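You operate a simulated robot arm through the tools that you are given. There is no shell and no other tool. Be economical: measure what you need, move in short steps, check, and stop when the job is done.

You run a simulated robot arm. Do the job below in one go: nothing can be reset, and whatever is moved stays where it is left.

TASK
Fit the black block that matches the job card's wire size in the green edge unit.
Fine: shut its cover, turn its knob to twist and clamp it where it stands; leave the blue unit.

Only the result counts: the job must be done as asked and must still hold three seconds after the hand-in. Knocking over, shifting, dropping, spilling or breaking anything else fails it. Lids that push on must go on centred and level and be pressed home; caps that screw on are set level and turned clockwise until they are tight.

THE ROBOT
A 6-joint arm with a two-finger gripper, on a carriage that runs on a rail from [0.004, -1.17] to [-0.004, 1.17] (x, y) and turns from -129 to 203 degrees about z. Base frame: it is fixed where the carriage stands at the start and does not move with it; the origin is on the floor, on the carriage's upright axis, x ahead of it, y to its left, z up. Units: m, degrees, N and s.
Its first joint turns from -166.0 to 166.0 degrees. Places, roughly: blue edge unit [0.9, -0.8, 1.1]; blue unit button [0.8, -0.6, 1.1]; blue unit clamp lever [0.8, -0.9, 1.2]; blue unit knob [0.7, -0.9, 1.1]; green edge unit [0.9, 0.8, 1.1]; green unit button [0.8, 0.9, 1.1]; green unit clamp lever [0.9, 0.6, 1.2]; green unit cover [0.9, 0.8, 1.2]; green unit knob [0.7, 0.7, 1.1]; pocket of the green edge unit [0.8, 0.8, 1.1]. Payload 5 kg.
Tool frame: the origin (TCP) lies between the finger pads and is the grasp point; the fingertips stand 0.03 m ahead of it; z points along the fingers, y is the line along which they close. Largest opening 0.176 m; the body of the gripper starts 0.153 m behind the TCP.
Orientation is that of the tool frame in the base frame, as a unit quaternion [w, x, y, z]. With the fingers straight down and closing along the base's y, the tool's x points along the base's -x, its y along +y and its z along -z.

THE INTERFACE
- The arm moves only by the tool move_arm. Its arguments are lists of equal length, an entry for each row: "fingers": the closure in counts, from 0 (fully open) to 255 (shut); "dp": the shift along the tool's x, y, z in m, a list of three; "angular": the turn, a rotation vector about the tool's x, y, z in degrees, a list of three. In form: {"fingers": [fingers, ...], "dp": [[tx, ty, tz], ...], "angular": [[ax, ay, az], ...]}. A call has 1 to 12 rows; each row is the pose to reach, as a shift and turn from the pose commanded when the call began, along the tool's axes at that moment. Each row takes 0.2 s and may step no farther than 0.05 m and 8.6 degrees from the row before; otherwise, or with a gripper value out of range, the whole call is refused. Where a pose cannot be reached the arm comes as near as it can. A force on the tool above 90 N (or 10 N above the force at the start of the call, whichever is more), or a blocked arm, ends the call early, and 0.2 s more pass. The fingers move at their own pace and stop on an object; they squeeze with about 35 N. The grip force told is the motor's: it shows also when the fingers shut on nothing. Time passes only in rows, and 0.2 s behind the last, so rows that repeat a pose let the fingers close. The reply holds the time, the measured pose of the TCP, the force on the tool along the base axes, the opening and the grip force, in the units named above and with some noise, with the torque about the TCP (base axes, N m) and any sound that the robot's microphone picked up.
- Cameras (640 x 400 px; columns grow to the right, rows downward): "scene" is now at [0.0625, 0.1892, 1.5989]; the picture's right is [-0.26, -0.97, 0.00], its down [-0.60, 0.16, -0.79] and it looks along [0.76, -0.20, -0.62] (base axes); focal length 214 px, centre (320, 200). "wrist" rides on the gripper at [0.067, -0.009, -0.184] in the tool frame; the picture's right is [0.14, 0.99, 0.00], its down [-0.92, 0.13, -0.36] and it looks along [-0.36, 0.05, 0.93] (tool axes); focal length 251 px, centre (320, 200). There is no depth. A picture from a camera that has moved, and an enlarged one, comes with that camera's place and axes in the base frame and with its lens.
- get_image(camera): a new picture of that camera. It takes no simulated time.
- lift_body(by): slides the trunk up (or, below 0, down) by that many m; the arm and the scene camera ride with it, the base frame stays. It gives what a move gives, with no picture.
- drive_base(legs): drives the robot by 1 to 6 legs, each [ahead, left, turn to the left] in m, m and degrees, along the robot's own axes; the way and the turn of a leg run together, so that a leg with both is an arc; at most 1.5 m and 180 degrees a leg. The arm and the cameras ride along, it lands a little off, and it stops where it bumps. It keeps to its track: a leg is cut to what the track allows. It gives what a move gives.
- turn_head(pan, tilt): turns the head with the scene camera to pan (to the left, within 120 degrees either way) and tilt (down, from -29 to 69), counted from straight ahead of the robot. It gives what a move gives.
- zoom(camera, box): a new picture of the part [left, top, right, bottom] of that camera's present view, enlarged. It takes no simulated time.
- sign_off(): hands the job in; it is judged then, once.

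Go step by step. Nothing tells you exact positions but the pictures and the camera data: compare them with the known pose of the tool, close in by small moves and look again before you grip or let go. The budget is 120 turns and 98 pictures, counting those below and the enlarged ones. Unless the task says otherwise, let go and move clear before handing in.

The tools are called after "Call:" as a command line: name --argument value ..., lists and objects as JSON in quotes. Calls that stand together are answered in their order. move_arm: Moves the arm, as the interface text tells. Its arguments: {"type":"object","properties":{"fingers":{"type":"array","items":{"type":"number"}},"dp":{"type":"array","items":{"type":"array","items":{"type":"number"}}},"angular":{"type":"array","items":{"type":"array","items":{"type":"number"}}}},"required":["fingers","dp","angular"]} The other tools are called the same way: lift_body (by) slides the trunk up or down; drive_base (legs) drives the base; turn_head (pan, tilt) turns the head that bears the scene camera; get_image (camera) takes a picture; zoom (camera, box) takes an enlarged picture of a part of a camera's view; sign_off () hands the job in.

At the start:

```text
t: 0.0
position: [0.5958, 0.2349, 1.0541]
orientation: [0.0, 0.0, 1.0, 0.0]
force: [0.2, 0.4, -0.7]
wrist_torque: [0.01, 0.0, 0.01]
gripper_width: 0.176
finger_force: 0.0
trunk travel left (down, up): [-0.15, 0.2]
robot x, y, heading: [-0.0038, -0.0002, -0.1]
head pan, tilt: [-14.8, 38.0]
```

scene: 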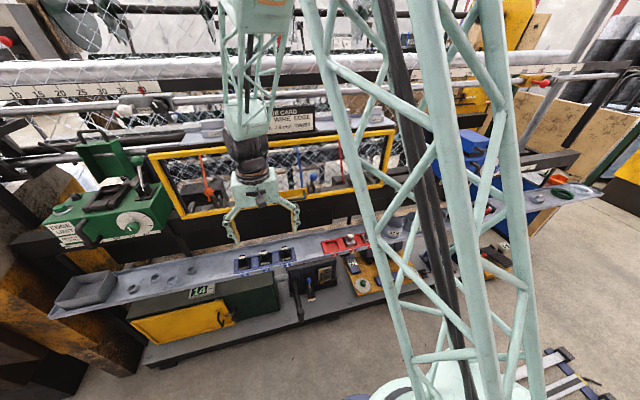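
wrist: 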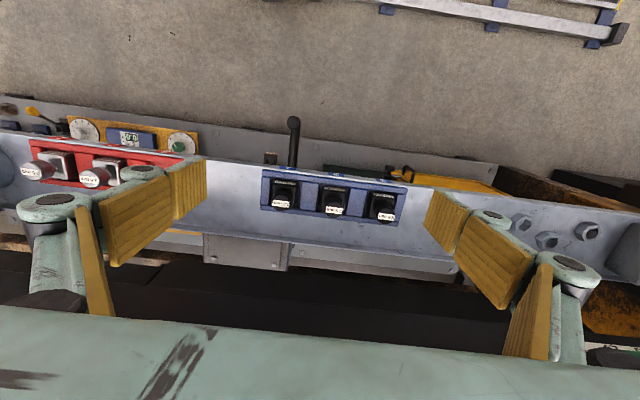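

I see the green unit on the left, the job card in the middle behind the arm, and three black blocks in a blue rack. I'll zoom in on the card, the unit and the blocks.

Call:
zoom --camera "scene" --box '[250, 90, 330, 170]'

Call:
zoom --camera "scene" --box '[30, 120, 190, 260]'

Call:
zoom --camera "wrist" --box '[240, 150, 430, 250]'

```text
5.00 times, centred on (290, 130) of scene
camera zoom: at [0.0625, 0.1892, 1.5989], right [-0.26, -0.97, 0.0], down [-0.6, 0.16, -0.79], along [0.76, -0.2, -0.62], focal length 1072 px, centre (470, 550)
```

zoom: 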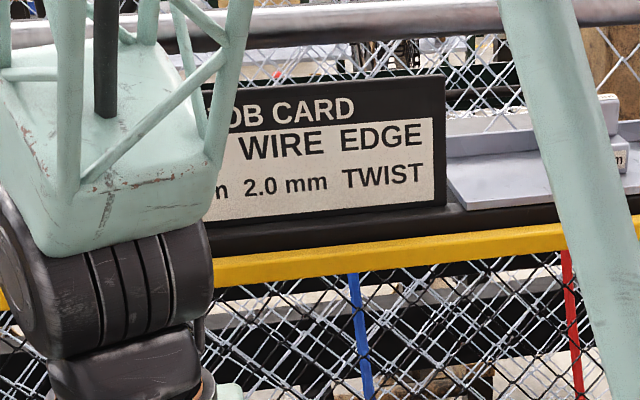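

```text
2.86 times, centred on (110, 190) of scene
camera zoom: at [0.0625, 0.1892, 1.5989], right [-0.26, -0.97, 0.0], down [-0.6, 0.16, -0.79], along [0.76, -0.2, -0.62], focal length 613 px, centre (920, 229)
```

zoom: 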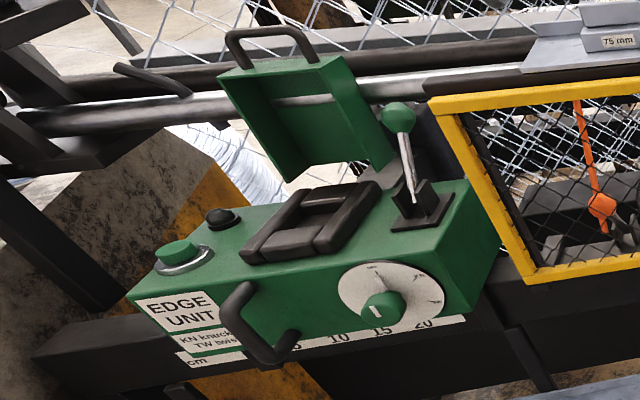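

```text
3.37 times, centred on (335, 200) of wrist
camera zoom: at [0.5286, 0.2256, 1.2386], right [-0.14, 0.99, 0.0], down [0.92, 0.13, 0.36], along [0.36, 0.05, -0.93], focal length 847 px, centre (270, 200)
```

zoom: 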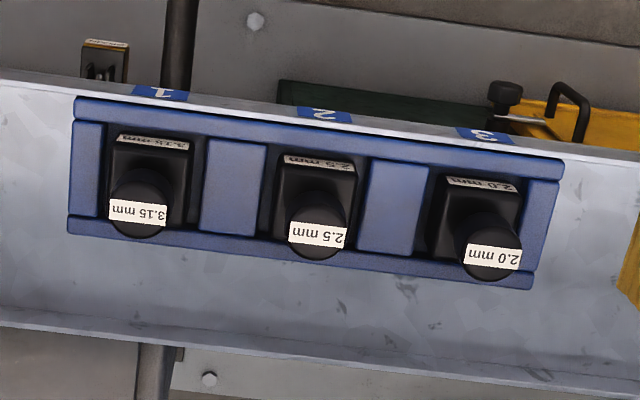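

Blocks are 3.15, 2.5 and 2.0 mm, and the card seems to say 2.0 mm TWIST, but the arm hides part of it. I'll drive left a bit to see the whole card and unit.

Call:
drive_base --legs '[[0, 0.2, 0]]'

Call:
turn_head --pan 10 --tilt 35

Call:
get_image --camera "scene"

Call:
get_image --camera "wrist"

```text
t: 1.6
position: [0.595, 0.4334, 1.0539]
orientation: [0.0, 0.0, 1.0, 0.0]
force: [-0.1, 0.1, -0.4]
wrist_torque: [0.01, 0.01, 0.02]
gripper_width: 0.1759
finger_force: 0.1
trunk travel left (down, up): [-0.15, 0.2]
robot x, y, heading: [-0.0006, 0.2, -0.1]
head pan, tilt: [-14.8, 38.0]
```

```text
t: 2.5
position: [0.595, 0.4337, 1.0546]
orientation: [0.001, 0.0, 1.0, 0.0]
force: [-0.1, 0.0, 0.3]
wrist_torque: [0.0, 0.0, 0.0]
gripper_width: 0.1764
finger_force: 0.0
trunk travel left (down, up): [-0.15, 0.2]
robot x, y, heading: [-0.0026, 0.1972, -0.1]
head pan, tilt: [10.0, 35.0]
```

```text
92 pictures are left
camera scene: at [0.065, 0.4256, 1.6035], right [0.17, -0.98, 0.0], down [-0.56, -0.1, -0.82], along [0.81, 0.14, -0.57], focal length 214 px, centre (320, 200)
```

scene: 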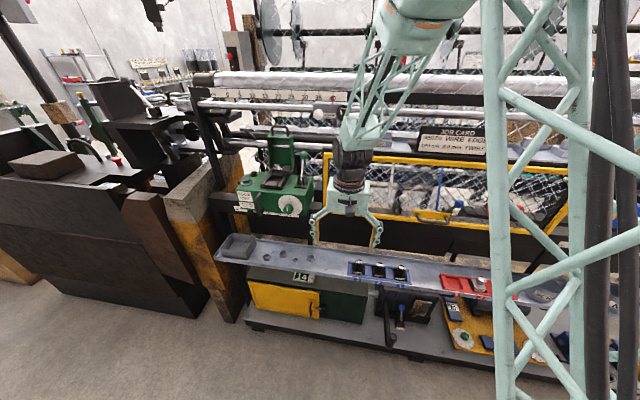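

```text
91 pictures are left
camera wrist: at [0.5278, 0.4249, 1.2386], right [-0.14, 0.99, 0.0], down [0.92, 0.13, 0.36], along [0.36, 0.05, -0.93], focal length 251 px, centre (320, 200)
```

wrist: 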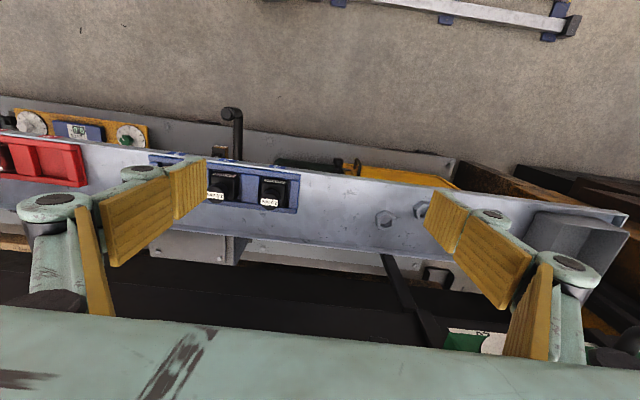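

Call:
zoom --camera "scene" --box '[410, 115, 500, 165]'

Call:
zoom --camera "scene" --box '[225, 120, 325, 220]'

Call:
zoom --camera "scene" --box '[330, 250, 430, 300]'

```text
7.11 times, centred on (455, 140) of scene
camera zoom: at [0.065, 0.4256, 1.6035], right [0.17, -0.98, 0.0], down [-0.56, -0.1, -0.82], along [0.81, 0.14, -0.57], focal length 1525 px, centre (-640, 627)
```

zoom: 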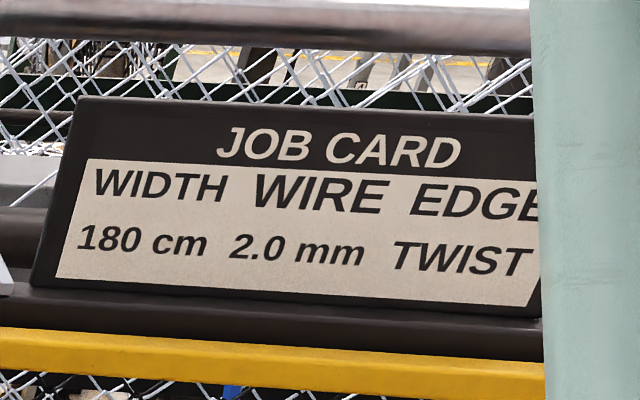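

```text
4.00 times, centred on (275, 170) of scene
camera zoom: at [0.065, 0.4256, 1.6035], right [0.17, -0.98, 0.0], down [-0.56, -0.1, -0.82], along [0.81, 0.14, -0.57], focal length 858 px, centre (500, 320)
```

zoom: 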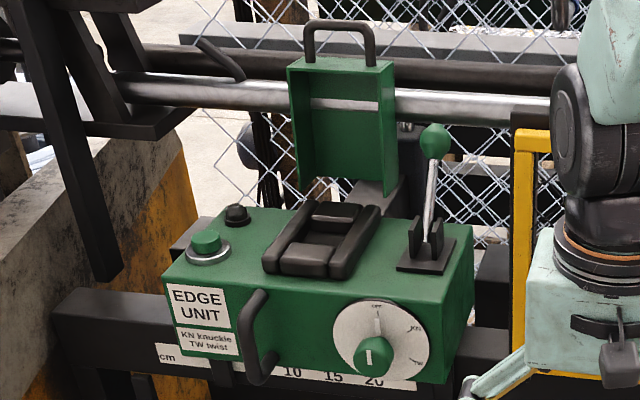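

```text
6.40 times, centred on (380, 275) of scene
camera zoom: at [0.065, 0.4256, 1.6035], right [0.17, -0.98, 0.0], down [-0.56, -0.1, -0.82], along [0.81, 0.14, -0.57], focal length 1373 px, centre (-64, -280)
```

zoom: 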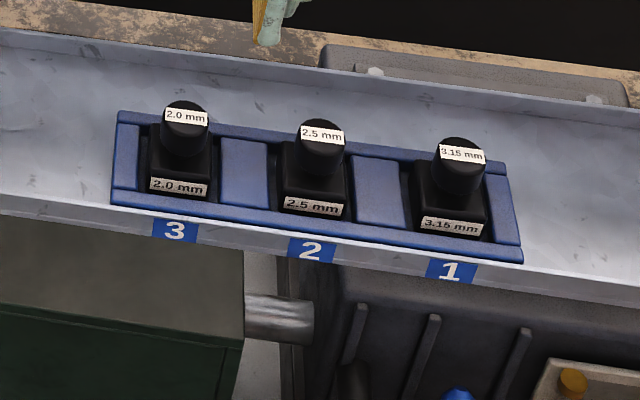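

The card reads 2.0 mm, TWIST, so I need the 2.0 block (slot 3) and the knob at TW. I'll take a closer wrist view of the block to locate it.

Call:
zoom --camera "wrist" --box '[200, 155, 320, 230]'

```text
5.33 times, centred on (260, 192) of wrist
camera zoom: at [0.5278, 0.4249, 1.2386], right [-0.14, 0.99, 0.0], down [0.92, 0.13, 0.36], along [0.36, 0.05, -0.93], focal length 1341 px, centre (640, 240)
```

zoom: 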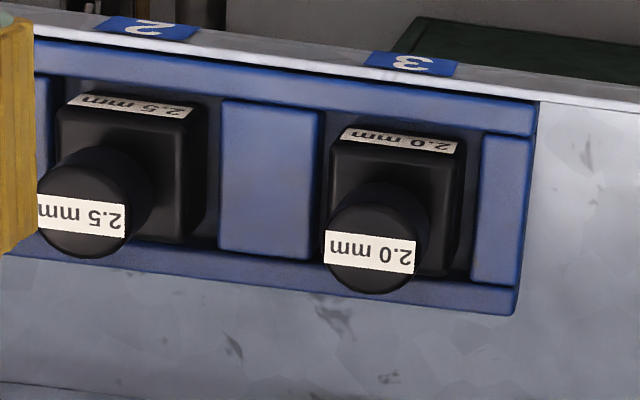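

The 2.0 mm block's knob top is at about (0.681, 0.366, 0.875). I'll move above it with the fingers part closed.

Call:
move_arm --fingers '[154, 154, 154, 154, 154]' --dp '[[-0.025, -0.02, 0.025], [-0.05, -0.04, 0.05], [-0.07, -0.06, 0.08], [-0.086, -0.068, 0.1], [-0.086, -0.068, 0.1]]' --angular '[[0, 0, 0], [0, 0, 0], [0, 0, 0], [0, 0, 0], [0, 0, 0]]'

Call:
get_image --camera "wrist"

Call:
zoom --camera "scene" --box '[310, 190, 450, 290]'

```text
t: 3.7
position: [0.6818, 0.3656, 0.953]
orientation: [0.001, 0.0, 1.0, 0.0]
force: [1.5, -0.3, -0.3]
wrist_torque: [-0.02, 0.09, -0.03]
gripper_width: 0.0698
finger_force: 0.0
trunk travel left (down, up): [-0.15, 0.2]
robot x, y, heading: [-0.0013, 0.199, 0.0]
head pan, tilt: [10.0, 35.0]
```

```text
86 pictures are left
camera wrist: at [0.6146, 0.3566, 1.1376], right [-0.14, 0.99, 0.0], down [0.92, 0.13, 0.36], along [0.36, 0.05, -0.93], focal length 251 px, centre (320, 200)
```

wrist: 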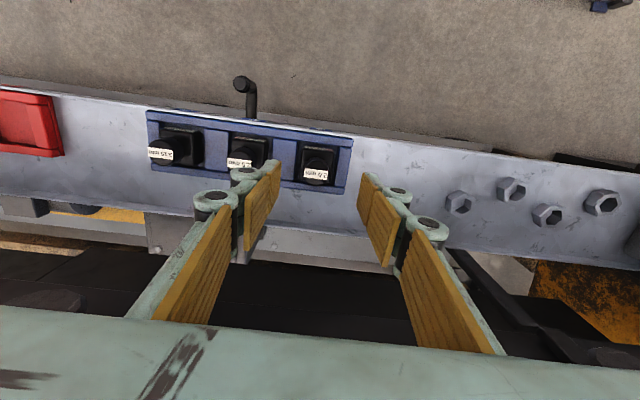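

```text
4.00 times, centred on (380, 240) of scene
camera zoom: at [0.0658, 0.4256, 1.6035], right [0.17, -0.98, 0.0], down [-0.57, -0.1, -0.82], along [0.81, 0.14, -0.57], focal length 858 px, centre (80, 40)
```

zoom: 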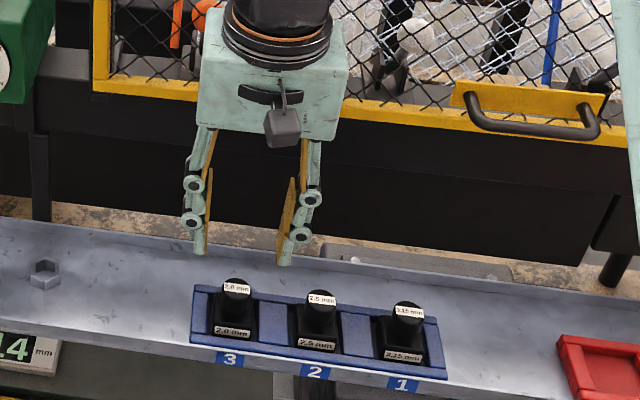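

The block is lined up under the fingers. I'll descend so the fingertips straddle its knob and look again.

Call:
move_arm --fingers '[154, 154, 154]' --dp '[[-0.001, -0.001, 0.04], [-0.001, -0.001, 0.075], [-0.001, -0.001, 0.075]]' --angular '[[0, 0, 0], [0, 0, 0], [0, 0, 0]]'

Call:
zoom --camera "wrist" --box '[220, 120, 420, 245]'

Call:
zoom --camera "scene" --box '[330, 220, 430, 290]'

```text
t: 4.5
position: [0.6838, 0.3655, 0.8783]
orientation: [-0.002, 0.0, 1.0, 0.0]
force: [1.0, -0.5, -1.7]
wrist_torque: [-0.01, 0.23, -0.01]
gripper_width: 0.0697
finger_force: 0.1
trunk travel left (down, up): [-0.15, 0.2]
robot x, y, heading: [-0.0001, 0.1998, 0.2]
head pan, tilt: [10.0, 35.0]
```

```text
3.20 times, centred on (320, 182) of wrist
camera zoom: at [0.6164, 0.3561, 1.0631], right [-0.14, 0.99, 0.0], down [0.92, 0.13, 0.36], along [0.36, 0.05, -0.93], focal length 805 px, centre (320, 256)
```

zoom: 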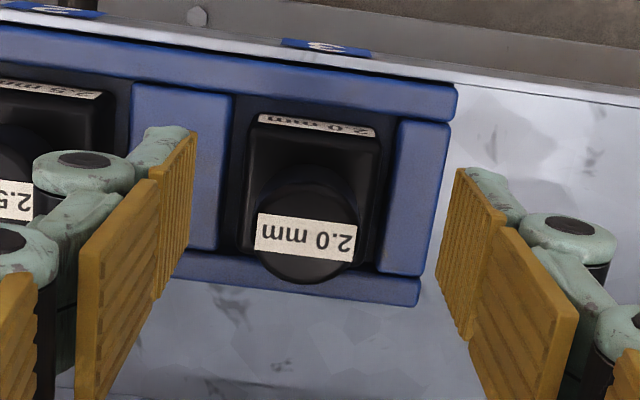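

```text
5.71 times, centred on (380, 255) of scene
camera zoom: at [0.0664, 0.4258, 1.6035], right [0.17, -0.98, 0.0], down [-0.57, -0.1, -0.82], along [0.81, 0.14, -0.57], focal length 1226 px, centre (-23, -114)
```

zoom: 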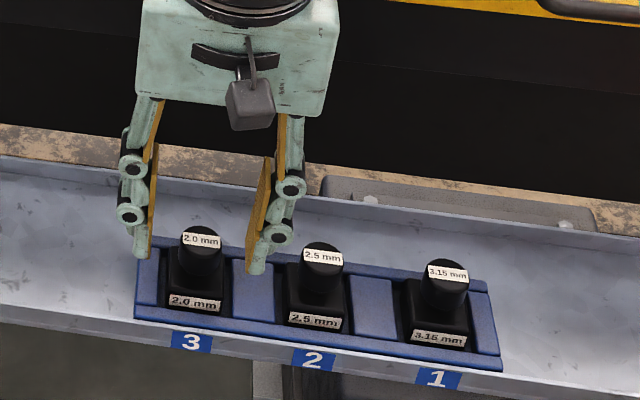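

The knob is centred in x and about 3 mm off in y. I'll shift, close and grip.

Call:
move_arm --fingers '[154, 180, 215, 255, 255, 255]' --dp '[[-0.001, -0.003, 0.002], [-0.001, -0.003, 0.002], [-0.001, -0.003, 0.002], [-0.001, -0.003, 0.002], [-0.001, -0.003, 0.002], [-0.001, -0.003, 0.002]]' --angular '[[0, 0, 0], [0, 0, 0], [0, 0, 0], [0, 0, 0], [0, 0, 0], [0, 0, 0]]'

Call:
zoom --camera "scene" --box '[330, 220, 430, 290]'

```text
t: 5.9
position: [0.6833, 0.3618, 0.8777]
orientation: [0.0, 0.0, 1.0, 0.0]
force: [-0.3, 0.1, 0.2]
wrist_torque: [-0.04, 0.01, 0.02]
gripper_width: 0.0002
finger_force: 34.7
trunk travel left (down, up): [-0.15, 0.2]
robot x, y, heading: [-0.0014, 0.2005, -0.0]
head pan, tilt: [10.0, 35.0]
```

```text
5.71 times, centred on (380, 255) of scene
camera zoom: at [0.065, 0.4256, 1.6036], right [0.17, -0.98, 0.0], down [-0.56, -0.1, -0.82], along [0.81, 0.14, -0.57], focal length 1226 px, centre (-23, -114)
```

zoom: 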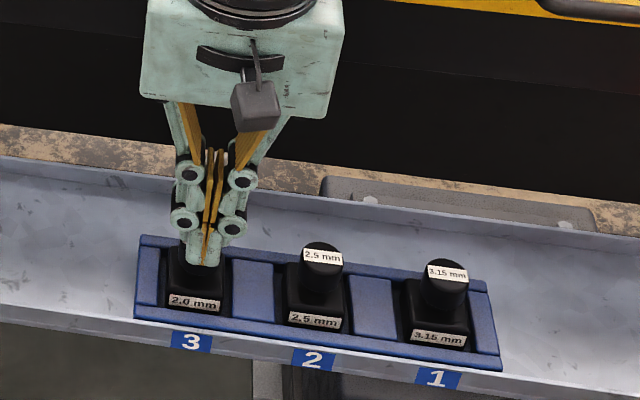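

The fingers closed just above the knob; re-triangulating from the wrist views puts its top at about (0.693, 0.363, 0.845). I'll reopen and correct.

Call:
move_arm --fingers '[154, 154, 154, 154, 154]' --dp '[[0, 0, -0.01], [0, 0, -0.01], [-0.009, 0.001, -0.005], [-0.009, 0.001, 0.02], [-0.009, 0.001, 0.02]]' --angular '[[0, 0, 0], [0, 0, 0], [0, 0, 0], [0, 0, 0], [0, 0, 0]]'

Call:
zoom --camera "wrist" --box '[220, 120, 420, 245]'

Call:
zoom --camera "scene" --box '[330, 220, 430, 290]'

```text
t: 7.1
position: [0.6912, 0.3629, 0.8583]
orientation: [0.001, 0.0, 1.0, 0.0]
force: [-0.2, 0.1, -1.5]
wrist_torque: [0.0, -0.18, 0.06]
gripper_width: 0.0698
finger_force: 0.0
trunk travel left (down, up): [-0.15, 0.2]
robot x, y, heading: [0.0002, 0.2001, 0.1]
head pan, tilt: [10.0, 35.0]
```

```text
3.20 times, centred on (320, 182) of wrist
camera zoom: at [0.6246, 0.354, 1.042], right [-0.14, 0.99, 0.0], down [0.92, 0.13, 0.36], along [0.36, 0.05, -0.93], focal length 805 px, centre (320, 256)
```

zoom: 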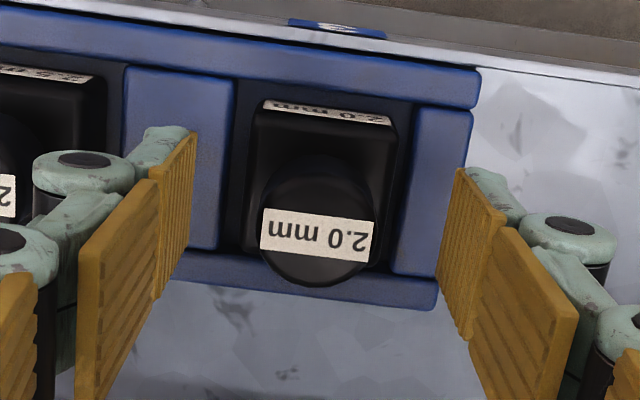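

```text
5.71 times, centred on (380, 255) of scene
camera zoom: at [0.0649, 0.4256, 1.6036], right [0.17, -0.98, 0.0], down [-0.56, -0.1, -0.82], along [0.81, 0.14, -0.57], focal length 1226 px, centre (-23, -114)
```

zoom: 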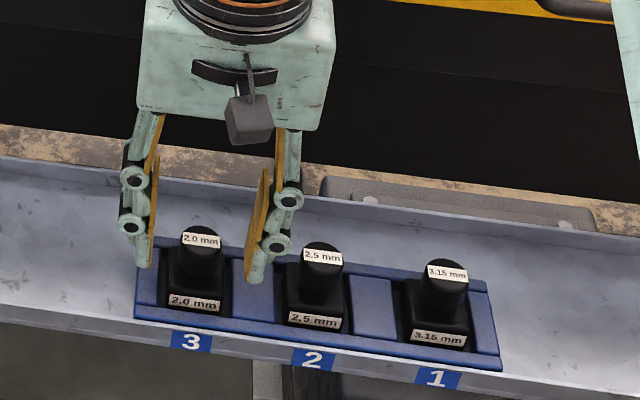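

Alignment now looks good, so I'll lower 13 mm and grip the knob.

Call:
move_arm --fingers '[154, 154, 190, 255, 255, 255]' --dp '[[-0.003, 0, 0.013], [-0.003, 0, 0.013], [-0.003, 0, 0.013], [-0.003, 0, 0.013], [-0.003, 0, 0.013], [-0.003, 0, 0.013]]' --angular '[[0, 0, 0], [0, 0, 0], [0, 0, 0], [0, 0, 0], [0, 0, 0], [0, 0, 0]]'

Call:
zoom --camera "scene" --box '[330, 220, 430, 290]'

```text
t: 8.5
position: [0.6948, 0.362, 0.8446]
orientation: [0.0, 0.0, 1.0, 0.0]
force: [-2.4, -0.8, 1.3]
wrist_torque: [-0.03, 0.02, 0.05]
gripper_width: 0.0304
finger_force: 34.9
trunk travel left (down, up): [-0.15, 0.2]
robot x, y, heading: [-0.0013, 0.1995, -0.3]
head pan, tilt: [10.0, 35.0]
```

```text
5.71 times, centred on (380, 255) of scene
camera zoom: at [0.0648, 0.4256, 1.6036], right [0.17, -0.98, 0.0], down [-0.56, -0.1, -0.82], along [0.81, 0.14, -0.57], focal length 1226 px, centre (-23, -114)
```

zoom: 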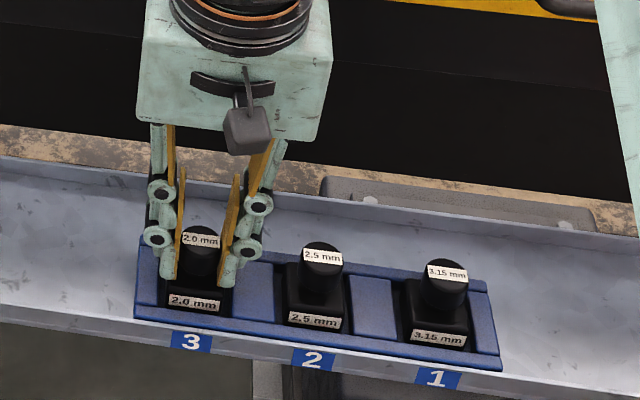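

Gripped at 30 mm width. Lifting straight up.

Call:
move_arm --fingers '[255, 255, 255, 255, 255, 255]' --dp '[[0, 0, -0.015], [0, 0, -0.04], [0, 0, -0.08], [0.02, 0, -0.12], [0.05, 0, -0.16], [0.05, 0, -0.16]]' --angular '[[0, 0, 0], [0, 0, 0], [0, 0, 0], [0, 0, 0], [0, 0, 0], [0, 0, 0]]'

Call:
zoom --camera "scene" --box '[300, 160, 440, 300]'

Call:
get_image --camera "wrist"

```text
t: 9.0
position: [0.6868, 0.3623, 0.8505]
orientation: [-0.01, -0.001, 1.0, -0.002]
force: [10.5, 5.7, -59.0]
wrist_torque: [-0.4, 1.33, 0.25]
gripper_width: 0.0306
finger_force: 34.9
trunk travel left (down, up): [-0.15, 0.2]
robot x, y, heading: [0.0006, 0.196, 0.0]
head pan, tilt: [10.0, 35.0]
stopped in row 2: the force on the tool passed its limit at 124 N (the readings are from after the stop); the commanded pose is now the measured one
```

```text
2.86 times, centred on (370, 230) of scene
camera zoom: at [0.068, 0.4266, 1.6028], right [0.17, -0.98, 0.0], down [-0.57, -0.1, -0.82], along [0.81, 0.14, -0.58], focal length 613 px, centre (177, 114)
```

zoom: 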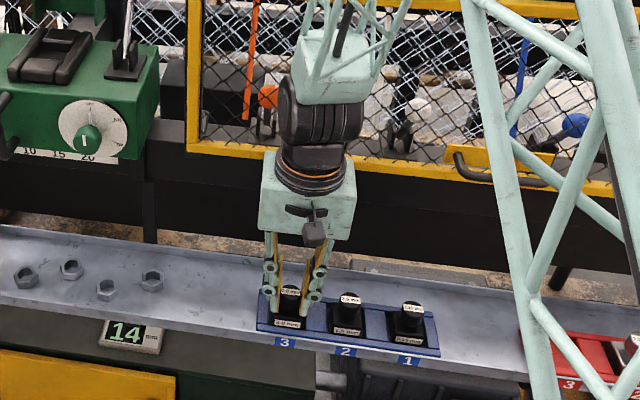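

```text
77 pictures are left
camera wrist: at [0.6245, 0.3536, 1.037], right [-0.14, 0.99, 0.0], down [0.93, 0.13, 0.34], along [0.34, 0.05, -0.94], focal length 251 px, centre (320, 200)
```

wrist: 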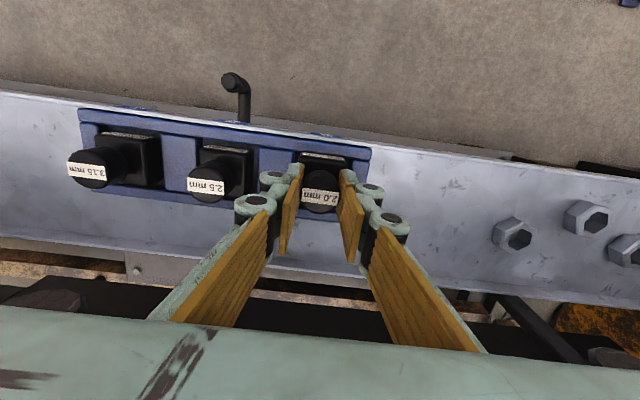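

The pull was stopped with a strong downward load: the block seems to stick in the rack. I'll look closely before trying again.

Call:
zoom --camera "wrist" --box '[240, 120, 400, 220]'

Call:
zoom --camera "scene" --box '[340, 230, 420, 285]'

```text
4.00 times, centred on (320, 170) of wrist
camera zoom: at [0.6245, 0.3536, 1.037], right [-0.14, 0.99, 0.0], down [0.93, 0.13, 0.34], along [0.34, 0.05, -0.94], focal length 1006 px, centre (320, 320)
```

zoom: 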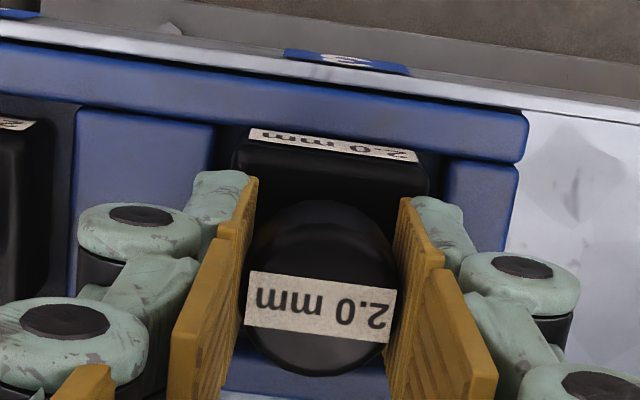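

```text
7.27 times, centred on (380, 258) of scene
camera zoom: at [0.068, 0.4266, 1.6028], right [0.17, -0.98, 0.0], down [-0.57, -0.1, -0.82], along [0.81, 0.14, -0.58], focal length 1560 px, centre (-116, -218)
```

zoom: 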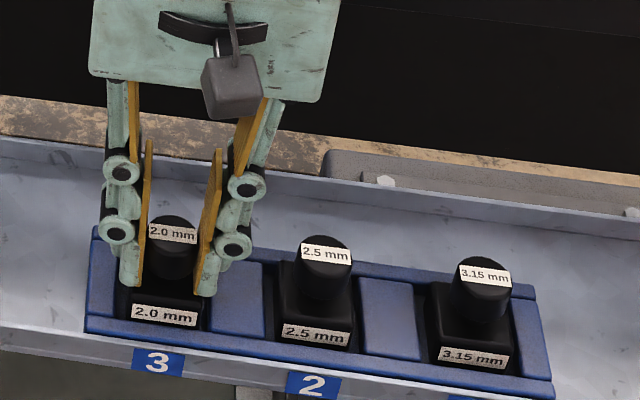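

The block tipped and shifted about 8 mm toward me, so it likely jammed on the rim. I'll put it back level, then pull slowly.

Call:
move_arm --fingers '[255, 255, 255]' --dp '[[-0.004, 0, 0.002], [-0.008, 0, 0.004], [-0.008, 0, 0.004]]' --angular '[[0, -0.6, 0], [-0.2, -1.15, 0], [-0.2, -1.15, 0]]'

Call:
zoom --camera "wrist" --box '[240, 120, 400, 220]'

```text
t: 9.8
position: [0.6944, 0.3637, 0.8501]
orientation: [0.0, 0.0, 1.0, -0.001]
force: [-11.6, 11.6, -49.5]
wrist_torque: [-1.93, 0.39, 0.65]
gripper_width: 0.0302
finger_force: 35.0
trunk travel left (down, up): [-0.15, 0.2]
robot x, y, heading: [-0.0036, 0.1997, 0.0]
head pan, tilt: [10.0, 35.0]
```

```text
4.00 times, centred on (320, 170) of wrist
camera zoom: at [0.6281, 0.3535, 1.034], right [-0.14, 0.99, 0.0], down [0.92, 0.13, 0.36], along [0.36, 0.05, -0.93], focal length 1006 px, centre (320, 320)
```

zoom: 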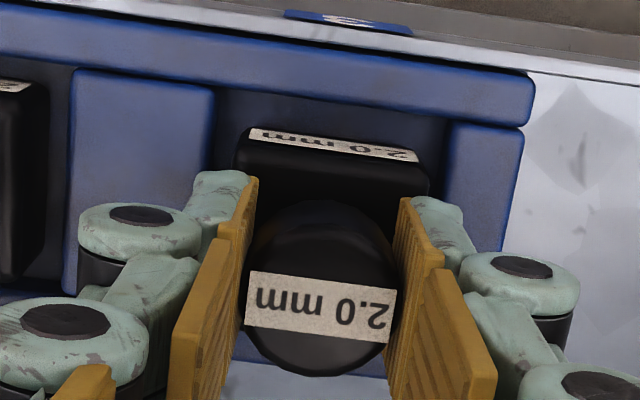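

There's still about 50 N downward. I'll raise it only 2 mm to tell a jam from a weight.

Call:
move_arm --fingers '[255, 255, 255, 255]' --dp '[[0, 0, -0.001], [0, 0, -0.002], [0, 0, -0.002], [0, 0, -0.002]]' --angular '[[0, 0, 0], [0, 0, 0], [0, 0, 0], [0, 0, 0]]'

```text
t: 10.8
position: [0.696, 0.3624, 0.8504]
orientation: [0.0, -0.001, 1.0, -0.001]
force: [-20.7, 15.3, -76.6]
wrist_torque: [-1.95, 0.11, 0.62]
gripper_width: 0.0303
finger_force: 35.8
trunk travel left (down, up): [-0.15, 0.2]
robot x, y, heading: [0.0015, 0.2006, 0.3]
head pan, tilt: [10.0, 35.0]
```

That's a stiff jam rather than weight, so I'll unload it by lowering and check the forces.

Call:
move_arm --fingers '[255, 255, 255, 255]' --dp '[[0, 0, 0.002], [0, 0, 0.005], [0, 0, 0.008], [0, 0, 0.008]]' --angular '[[0, 0, 0], [0, 0, 0], [0, 0, 0], [0, 0, 0]]'

Call:
zoom --camera "wrist" --box '[240, 120, 400, 220]'

Call:
zoom --camera "scene" --box '[340, 230, 420, 285]'

```text
t: 11.8
position: [0.6985, 0.3604, 0.8477]
orientation: [0.004, 0.0, 1.0, -0.001]
force: [-0.1, 0.2, -5.6]
wrist_torque: [-0.03, 0.01, -0.01]
gripper_width: 0.0303
finger_force: 34.9
trunk travel left (down, up): [-0.15, 0.2]
robot x, y, heading: [0.0014, 0.1982, -0.1]
head pan, tilt: [10.0, 35.0]
```

```text
4.00 times, centred on (320, 170) of wrist
camera zoom: at [0.6297, 0.3513, 1.0307], right [-0.14, 0.99, 0.0], down [0.92, 0.13, 0.37], along [0.37, 0.05, -0.93], focal length 1006 px, centre (320, 320)
```

zoom: 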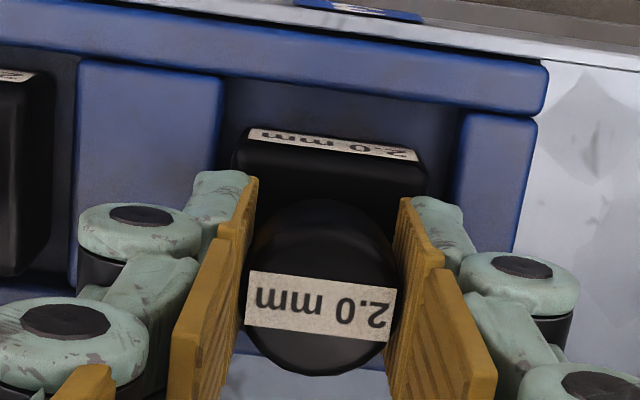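

```text
7.27 times, centred on (380, 258) of scene
camera zoom: at [0.0655, 0.4254, 1.6038], right [0.17, -0.98, 0.0], down [-0.57, -0.1, -0.82], along [0.81, 0.14, -0.57], focal length 1560 px, centre (-116, -218)
```

zoom: 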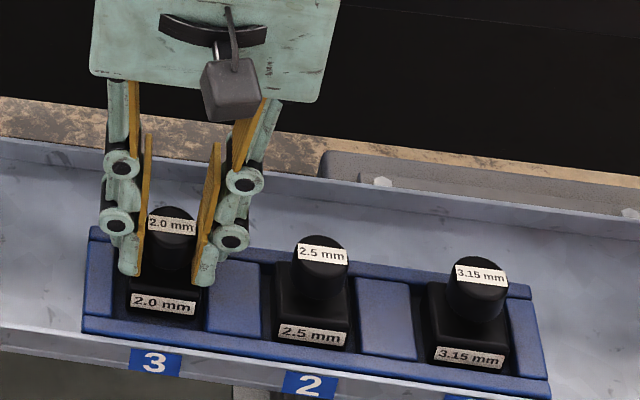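

The load is now near zero, so the block is loose within the slot. I'll zoom tightly on the slot to see what it catches on.

Call:
zoom --camera "scene" --box '[348, 255, 376, 277]'

Call:
zoom --camera "scene" --box '[330, 150, 430, 270]'

```text
16.00 times, centred on (362, 266) of scene
camera zoom: at [0.0655, 0.4254, 1.6038], right [0.17, -0.98, 0.0], down [-0.57, -0.1, -0.82], along [0.81, 0.14, -0.57], focal length 3432 px, centre (-352, -856)
```

zoom: 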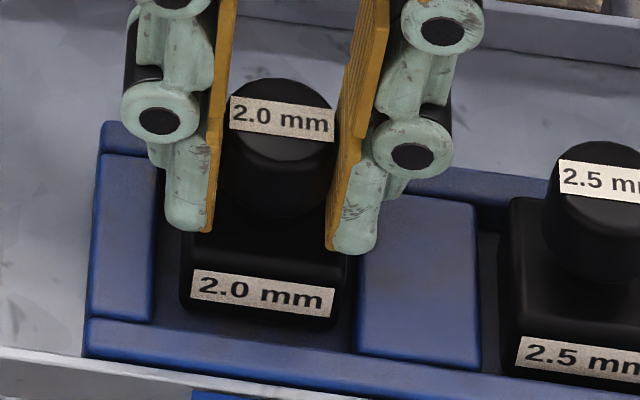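

```text
3.33 times, centred on (380, 210) of scene
camera zoom: at [0.0655, 0.4254, 1.6038], right [0.17, -0.98, 0.0], down [-0.57, -0.1, -0.82], along [0.81, 0.14, -0.57], focal length 715 px, centre (120, 167)
```

zoom: 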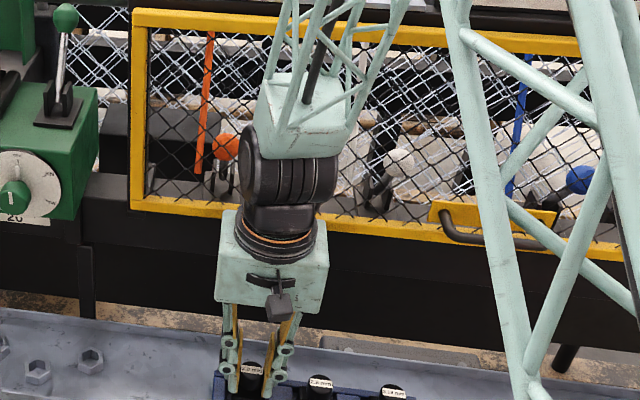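

The force line points to the wrist flange, about 0.2 m up and 5 cm ahead, catching under the yellow frame bar, so it isn't the block. I'll set the block back, let go, and regrip with the tool leaning toward me.

Call:
move_arm --fingers '[255, 255, 255, 200, 154, 154]' --dp '[[0.002, 0.001, 0.001], [0.004, 0.0015, 0.003], [0.004, 0.0015, 0.003], [0.004, 0.0015, 0.003], [0.004, 0.0015, 0.003], [0.004, 0.0015, 0.003]]' --angular '[[0, 0, 0], [0, 0.4, 0], [0, 0.4, 0], [0, 0.4, 0], [0, 0.4, 0], [0, 0.4, 0]]'

Call:
zoom --camera "wrist" --box '[240, 120, 400, 220]'

```text
t: 13.2
position: [0.6915, 0.3628, 0.8418]
orientation: [-0.001, 0.0, 1.0, 0.0]
force: [0.0, -0.9, -2.1]
wrist_torque: [0.01, -0.03, 0.0]
gripper_width: 0.0697
finger_force: 0.0
trunk travel left (down, up): [-0.15, 0.2]
robot x, y, heading: [0.0013, 0.1988, -0.2]
head pan, tilt: [10.0, 35.0]
```

```text
4.00 times, centred on (320, 170) of wrist
camera zoom: at [0.6249, 0.354, 1.0269], right [-0.14, 0.99, 0.0], down [0.92, 0.13, 0.36], along [0.36, 0.05, -0.93], focal length 1006 px, centre (320, 320)
```

zoom: 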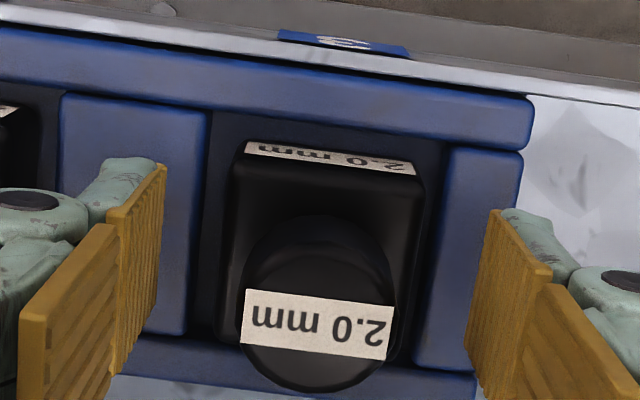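

The block is back in place and aligned. I'll tilt the tool 10° toward me and regrip.

Call:
move_arm --fingers '[154, 154, 154]' --dp '[[0, 0, -0.006], [0, 0, -0.009], [0, 0, -0.009]]' --angular '[[0, -5, 0], [0, -10, 0], [0, -10, 0]]'

Call:
zoom --camera "wrist" --box '[220, 120, 420, 245]'

Call:
zoom --camera "scene" --box '[330, 150, 430, 270]'

```text
t: 14.0
position: [0.6914, 0.3636, 0.8519]
orientation: [0.087, -0.001, 0.996, 0.002]
force: [-0.5, 0.2, 0.1]
wrist_torque: [0.01, -0.06, 0.02]
gripper_width: 0.0697
finger_force: 0.1
trunk travel left (down, up): [-0.15, 0.2]
robot x, y, heading: [-0.0009, 0.1969, -0.0]
head pan, tilt: [10.0, 35.0]
```

```text
3.20 times, centred on (320, 182) of wrist
camera zoom: at [0.5939, 0.3541, 1.0219], right [-0.14, 0.99, -0.02], down [0.85, 0.13, 0.52], along [0.51, 0.05, -0.86], focal length 805 px, centre (320, 256)
```

zoom: 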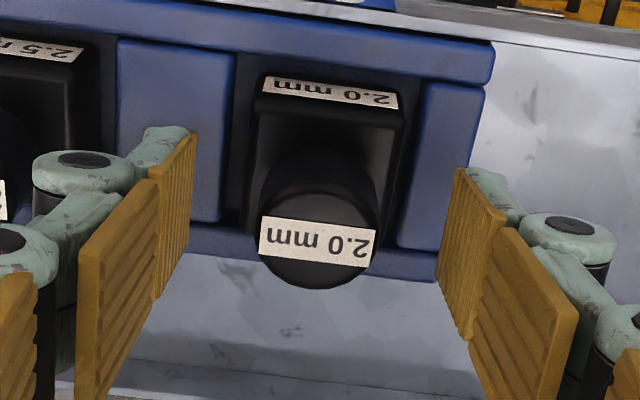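

```text
3.33 times, centred on (380, 210) of scene
camera zoom: at [0.0643, 0.4257, 1.6036], right [0.17, -0.98, 0.0], down [-0.56, -0.1, -0.82], along [0.81, 0.14, -0.57], focal length 715 px, centre (120, 167)
```

zoom: 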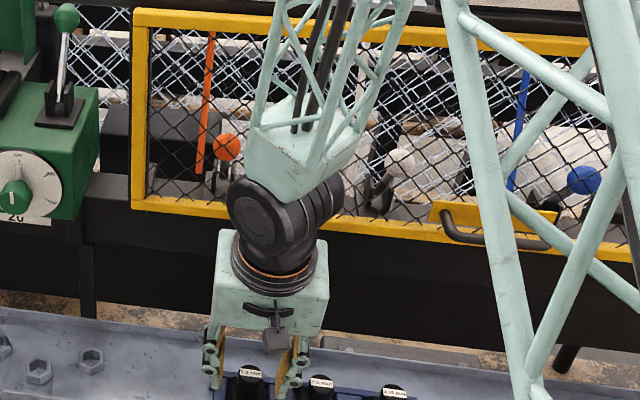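

The tilt direction is right and the wrist is clear of the frame. Closing on the knob now.

Call:
move_arm --fingers '[154, 190, 255, 255, 255]' --dp '[[0.0009, -0.0005, 0.0049], [0.0009, -0.0005, 0.0049], [0.0009, -0.0005, 0.0049], [0.0009, -0.0005, 0.0049], [0.0009, -0.0005, 0.0049]]' --angular '[[0, 0, 0], [0, 0, 0], [0, 0, 0], [0, 0, 0], [0, 0, 0]]'

Call:
move_arm --fingers '[255, 255, 255, 255, 255]' --dp '[[-0.0009, 0, -0.005], [-0.0026, 0, -0.0148], [-0.0052, 0, -0.0295], [-0.0052, 0, -0.0295], [-0.0052, 0, -0.0295]]' --angular '[[0, 0, 0], [0, 0, 0], [0, 0, 0], [0, 0, 0], [0, 0, 0]]'

Call:
zoom --camera "scene" --box '[330, 200, 430, 290]'

```text
t: 15.2
position: [0.6926, 0.3642, 0.8464]
orientation: [0.086, 0.0, 0.996, 0.0]
force: [-0.6, 1.9, 1.7]
wrist_torque: [-0.03, -0.01, -0.03]
gripper_width: 0.0304
finger_force: 34.7
trunk travel left (down, up): [-0.15, 0.2]
robot x, y, heading: [0.0005, 0.2024, 0.0]
head pan, tilt: [10.0, 35.0]
```

```text
t: 16.4
position: [0.6914, 0.3625, 0.8767]
orientation: [0.086, 0.0, 0.996, 0.0]
force: [0.4, 0.6, -5.2]
wrist_torque: [0.0, 0.02, -0.02]
gripper_width: 0.0305
finger_force: 35.3
trunk travel left (down, up): [-0.15, 0.2]
robot x, y, heading: [0.0012, 0.1992, 0.3]
head pan, tilt: [10.0, 35.0]
```

```text
4.44 times, centred on (380, 245) of scene
camera zoom: at [0.0652, 0.4257, 1.6035], right [0.17, -0.98, 0.0], down [-0.56, -0.1, -0.82], along [0.81, 0.14, -0.57], focal length 953 px, centre (53, 0)
```

zoom: 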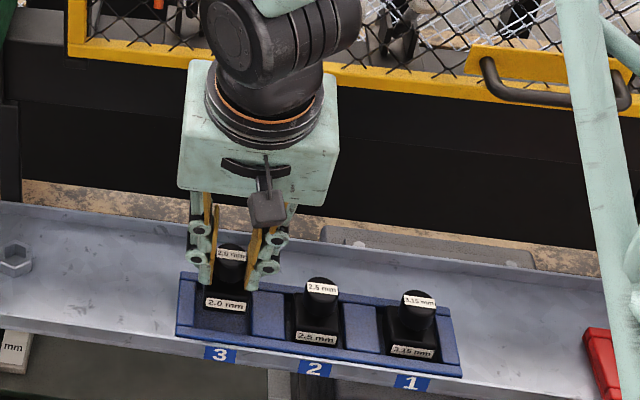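

The block is free and hanging (5 N). I'll back away from the frame and then rise.

Call:
move_arm --fingers '[255, 255, 255, 255, 255, 255, 255, 255, 255]' --dp '[[0.034, 0, -0.006], [0.069, 0, -0.012], [0.1044, 0, -0.0184], [0.0967, 0, -0.062], [0.089, 0, -0.105], [0.0815, 0, -0.148], [0.074, 0, -0.192], [0.066, 0, -0.235], [0.066, 0, -0.235]]' --angular '[[0, 0, 0], [0, 0, 0], [0, 0, 0], [0, 0, 0], [0, 0, 0], [0, 0, 0], [0, 0, 0], [0, 0, 0], [0, 0, 0]]'

Call:
turn_head --pan 25 --tilt 35

Call:
get_image --camera "scene"

```text
t: 18.4
position: [0.5851, 0.3625, 1.0985]
orientation: [0.088, -0.001, 0.996, 0.0]
force: [-2.0, -0.7, -4.0]
wrist_torque: [0.06, -0.27, -0.01]
gripper_width: 0.0306
finger_force: 35.1
out of reach, approached as far as the arm can: row 4
trunk travel left (down, up): [-0.15, 0.2]
robot x, y, heading: [-0.0038, 0.1996, 0.1]
head pan, tilt: [10.0, 35.0]
```

```text
t: 19.2
position: [0.5874, 0.3641, 1.097]
orientation: [0.087, 0.0, 0.996, -0.001]
force: [0.4, -1.0, -5.0]
wrist_torque: [-0.03, 0.01, 0.02]
gripper_width: 0.0305
finger_force: 34.9
trunk travel left (down, up): [-0.15, 0.2]
robot x, y, heading: [-0.0022, 0.1995, 0.0]
head pan, tilt: [25.0, 35.0]
```

```text
65 pictures are left
camera scene: at [0.0584, 0.4476, 1.6035], right [0.42, -0.91, 0.0], down [-0.52, -0.24, -0.82], along [0.74, 0.35, -0.57], focal length 214 px, centre (320, 200)
```

scene: 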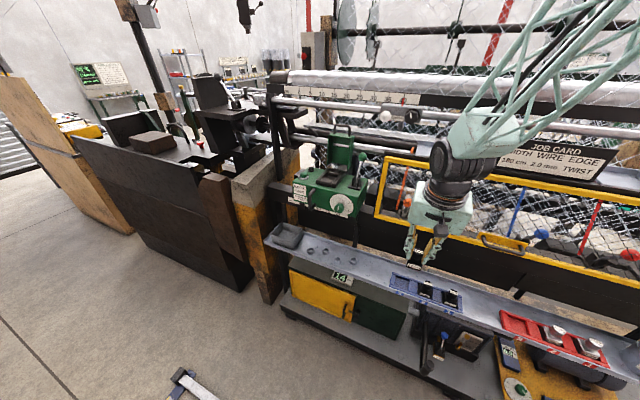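

I'll raise the trunk and drive left so the robot stands before the green unit.

Call:
lift_body --by 0.12

Call:
drive_base --legs '[[0, 0.4, 0]]'

Call:
get_image --camera "scene"

Call:
get_image --camera "wrist"

```text
t: 20.7
position: [0.586, 0.3626, 1.2173]
orientation: [0.087, 0.0, 0.996, 0.0]
force: [1.0, -0.6, -4.8]
wrist_torque: [0.01, 0.04, -0.02]
gripper_width: 0.0303
finger_force: 34.7
trunk travel left (down, up): [-0.27, 0.08]
robot x, y, heading: [-0.0024, 0.1974, -0.2]
head pan, tilt: [25.0, 35.0]
```

```text
t: 23.3
position: [0.5858, 0.758, 1.2167]
orientation: [0.086, 0.002, 0.996, 0.0]
force: [-0.8, -0.4, -5.4]
wrist_torque: [-0.03, 0.04, 0.01]
gripper_width: 0.0305
finger_force: 34.6
trunk travel left (down, up): [-0.27, 0.08]
robot x, y, heading: [0.0005, 0.5981, -0.2]
head pan, tilt: [25.0, 35.0]
```

```text
64 pictures are left
camera scene: at [0.0576, 0.8446, 1.7235], right [0.42, -0.91, 0.0], down [-0.52, -0.24, -0.82], along [0.74, 0.34, -0.57], focal length 214 px, centre (320, 200)
```

scene: 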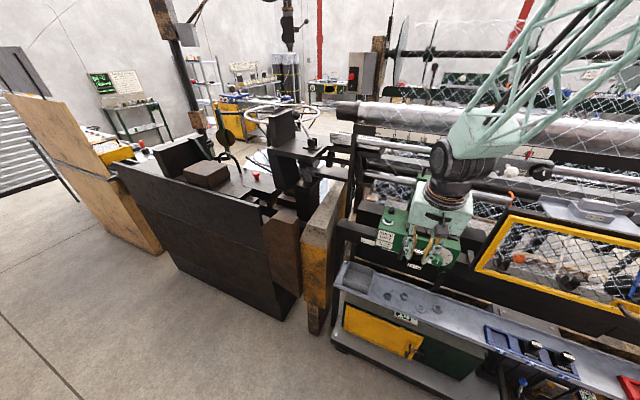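

```text
63 pictures are left
camera wrist: at [0.4881, 0.749, 1.3874], right [-0.13, 0.99, -0.02], down [0.85, 0.13, 0.52], along [0.51, 0.05, -0.86], focal length 251 px, centre (320, 200)
```

wrist: 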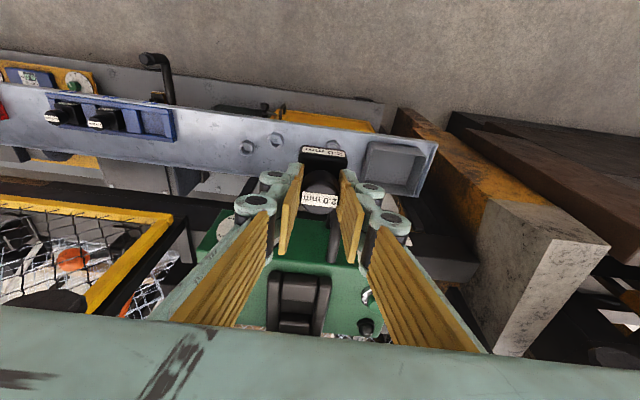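

The pocket is at about (0.84, 0.754, 1.13). I'll zoom in on the unit from both cameras for detail.

Call:
zoom --camera "wrist" --box '[200, 210, 420, 345]'

Call:
zoom --camera "scene" --box '[360, 160, 480, 290]'

```text
2.91 times, centred on (310, 278) of wrist
camera zoom: at [0.4881, 0.749, 1.3874], right [-0.13, 0.99, -0.02], down [0.85, 0.13, 0.52], along [0.51, 0.05, -0.86], focal length 731 px, centre (349, -26)
```

zoom: 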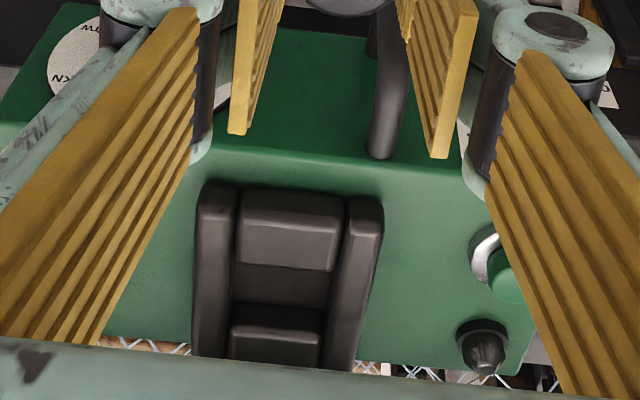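

```text
3.08 times, centred on (420, 225) of scene
camera zoom: at [0.0576, 0.8446, 1.7235], right [0.42, -0.91, 0.0], down [-0.52, -0.24, -0.82], along [0.74, 0.34, -0.57], focal length 660 px, centre (12, 123)
```

zoom: 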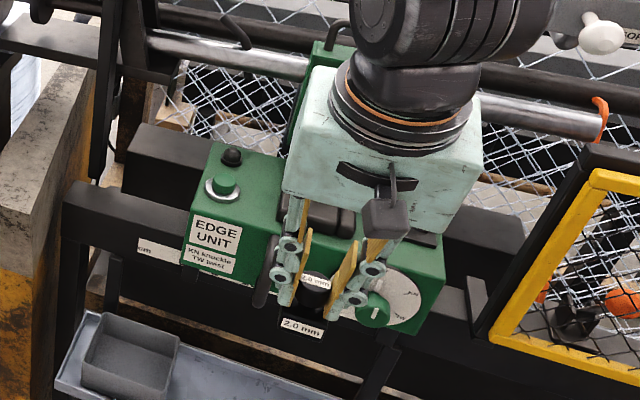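

The hole runs roughly x 0.82–0.866, centred at y 0.754. I'll move the block in over the unit, high, and look again.

Call:
move_arm --fingers '[255, 255, 255, 255, 255, 255]' --dp '[[-0.035, 0, -0.02], [-0.077, 0, -0.013], [-0.12, 0, -0.007], [-0.162, 0, 0], [-0.202, 0, 0.005], [-0.202, 0, 0.005]]' --angular '[[0, 0, 0], [0, 0, 0], [0, 0, 0], [0, 0, 0], [0, 0, 0], [0, 0, 0]]'

Call:
get_image --camera "wrist"

Call:
zoom --camera "scene" --box '[360, 130, 480, 260]'

```text
t: 24.7
position: [0.7857, 0.7576, 1.2467]
orientation: [0.085, 0.0, 0.996, -0.001]
force: [1.7, 1.1, -6.9]
wrist_torque: [-0.02, 0.16, -0.02]
gripper_width: 0.0305
finger_force: 35.2
trunk travel left (down, up): [-0.27, 0.08]
robot x, y, heading: [-0.0023, 0.5945, -0.4]
head pan, tilt: [25.0, 35.0]
```

```text
60 pictures are left
camera wrist: at [0.689, 0.7487, 1.4167], right [-0.13, 0.99, -0.02], down [0.85, 0.13, 0.51], along [0.51, 0.05, -0.86], focal length 251 px, centre (320, 200)
```

wrist: 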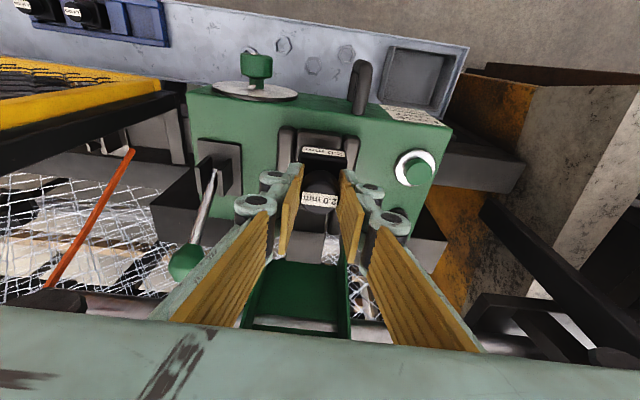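

```text
3.08 times, centred on (420, 195) of scene
camera zoom: at [0.0588, 0.8445, 1.7235], right [0.42, -0.91, 0.0], down [-0.52, -0.24, -0.82], along [0.74, 0.34, -0.57], focal length 660 px, centre (12, 215)
```

zoom: 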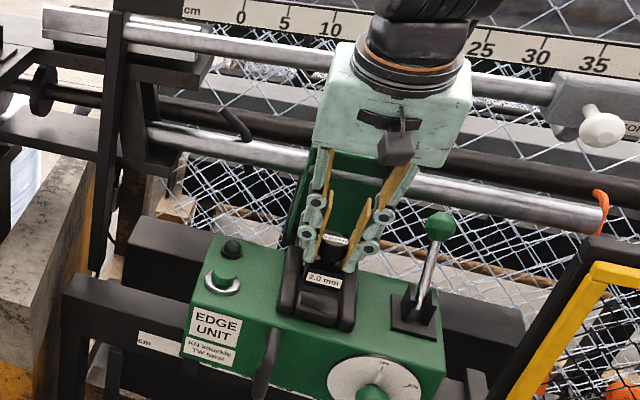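

Call:
zoom --camera "wrist" --box '[250, 110, 390, 270]'

Call:
zoom --camera "scene" --box '[405, 180, 445, 245]'

```text
2.50 times, centred on (320, 190) of wrist
camera zoom: at [0.689, 0.7487, 1.4167], right [-0.13, 0.99, -0.02], down [0.85, 0.13, 0.51], along [0.51, 0.05, -0.86], focal length 629 px, centre (320, 225)
```

zoom: 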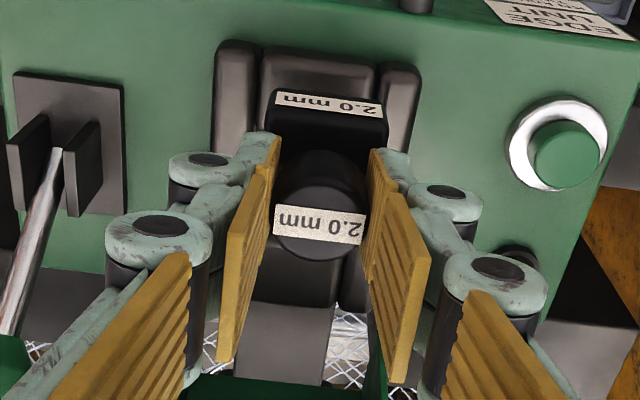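

```text
6.15 times, centred on (425, 212) of scene
camera zoom: at [0.0588, 0.8445, 1.7235], right [0.42, -0.91, 0.0], down [-0.52, -0.24, -0.82], along [0.74, 0.34, -0.57], focal length 1320 px, centre (-326, 123)
```

zoom: 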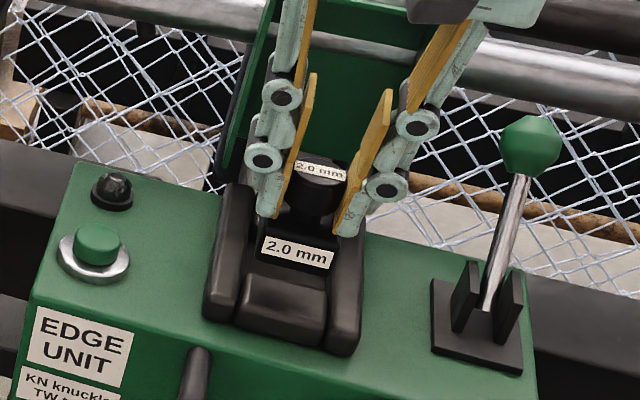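

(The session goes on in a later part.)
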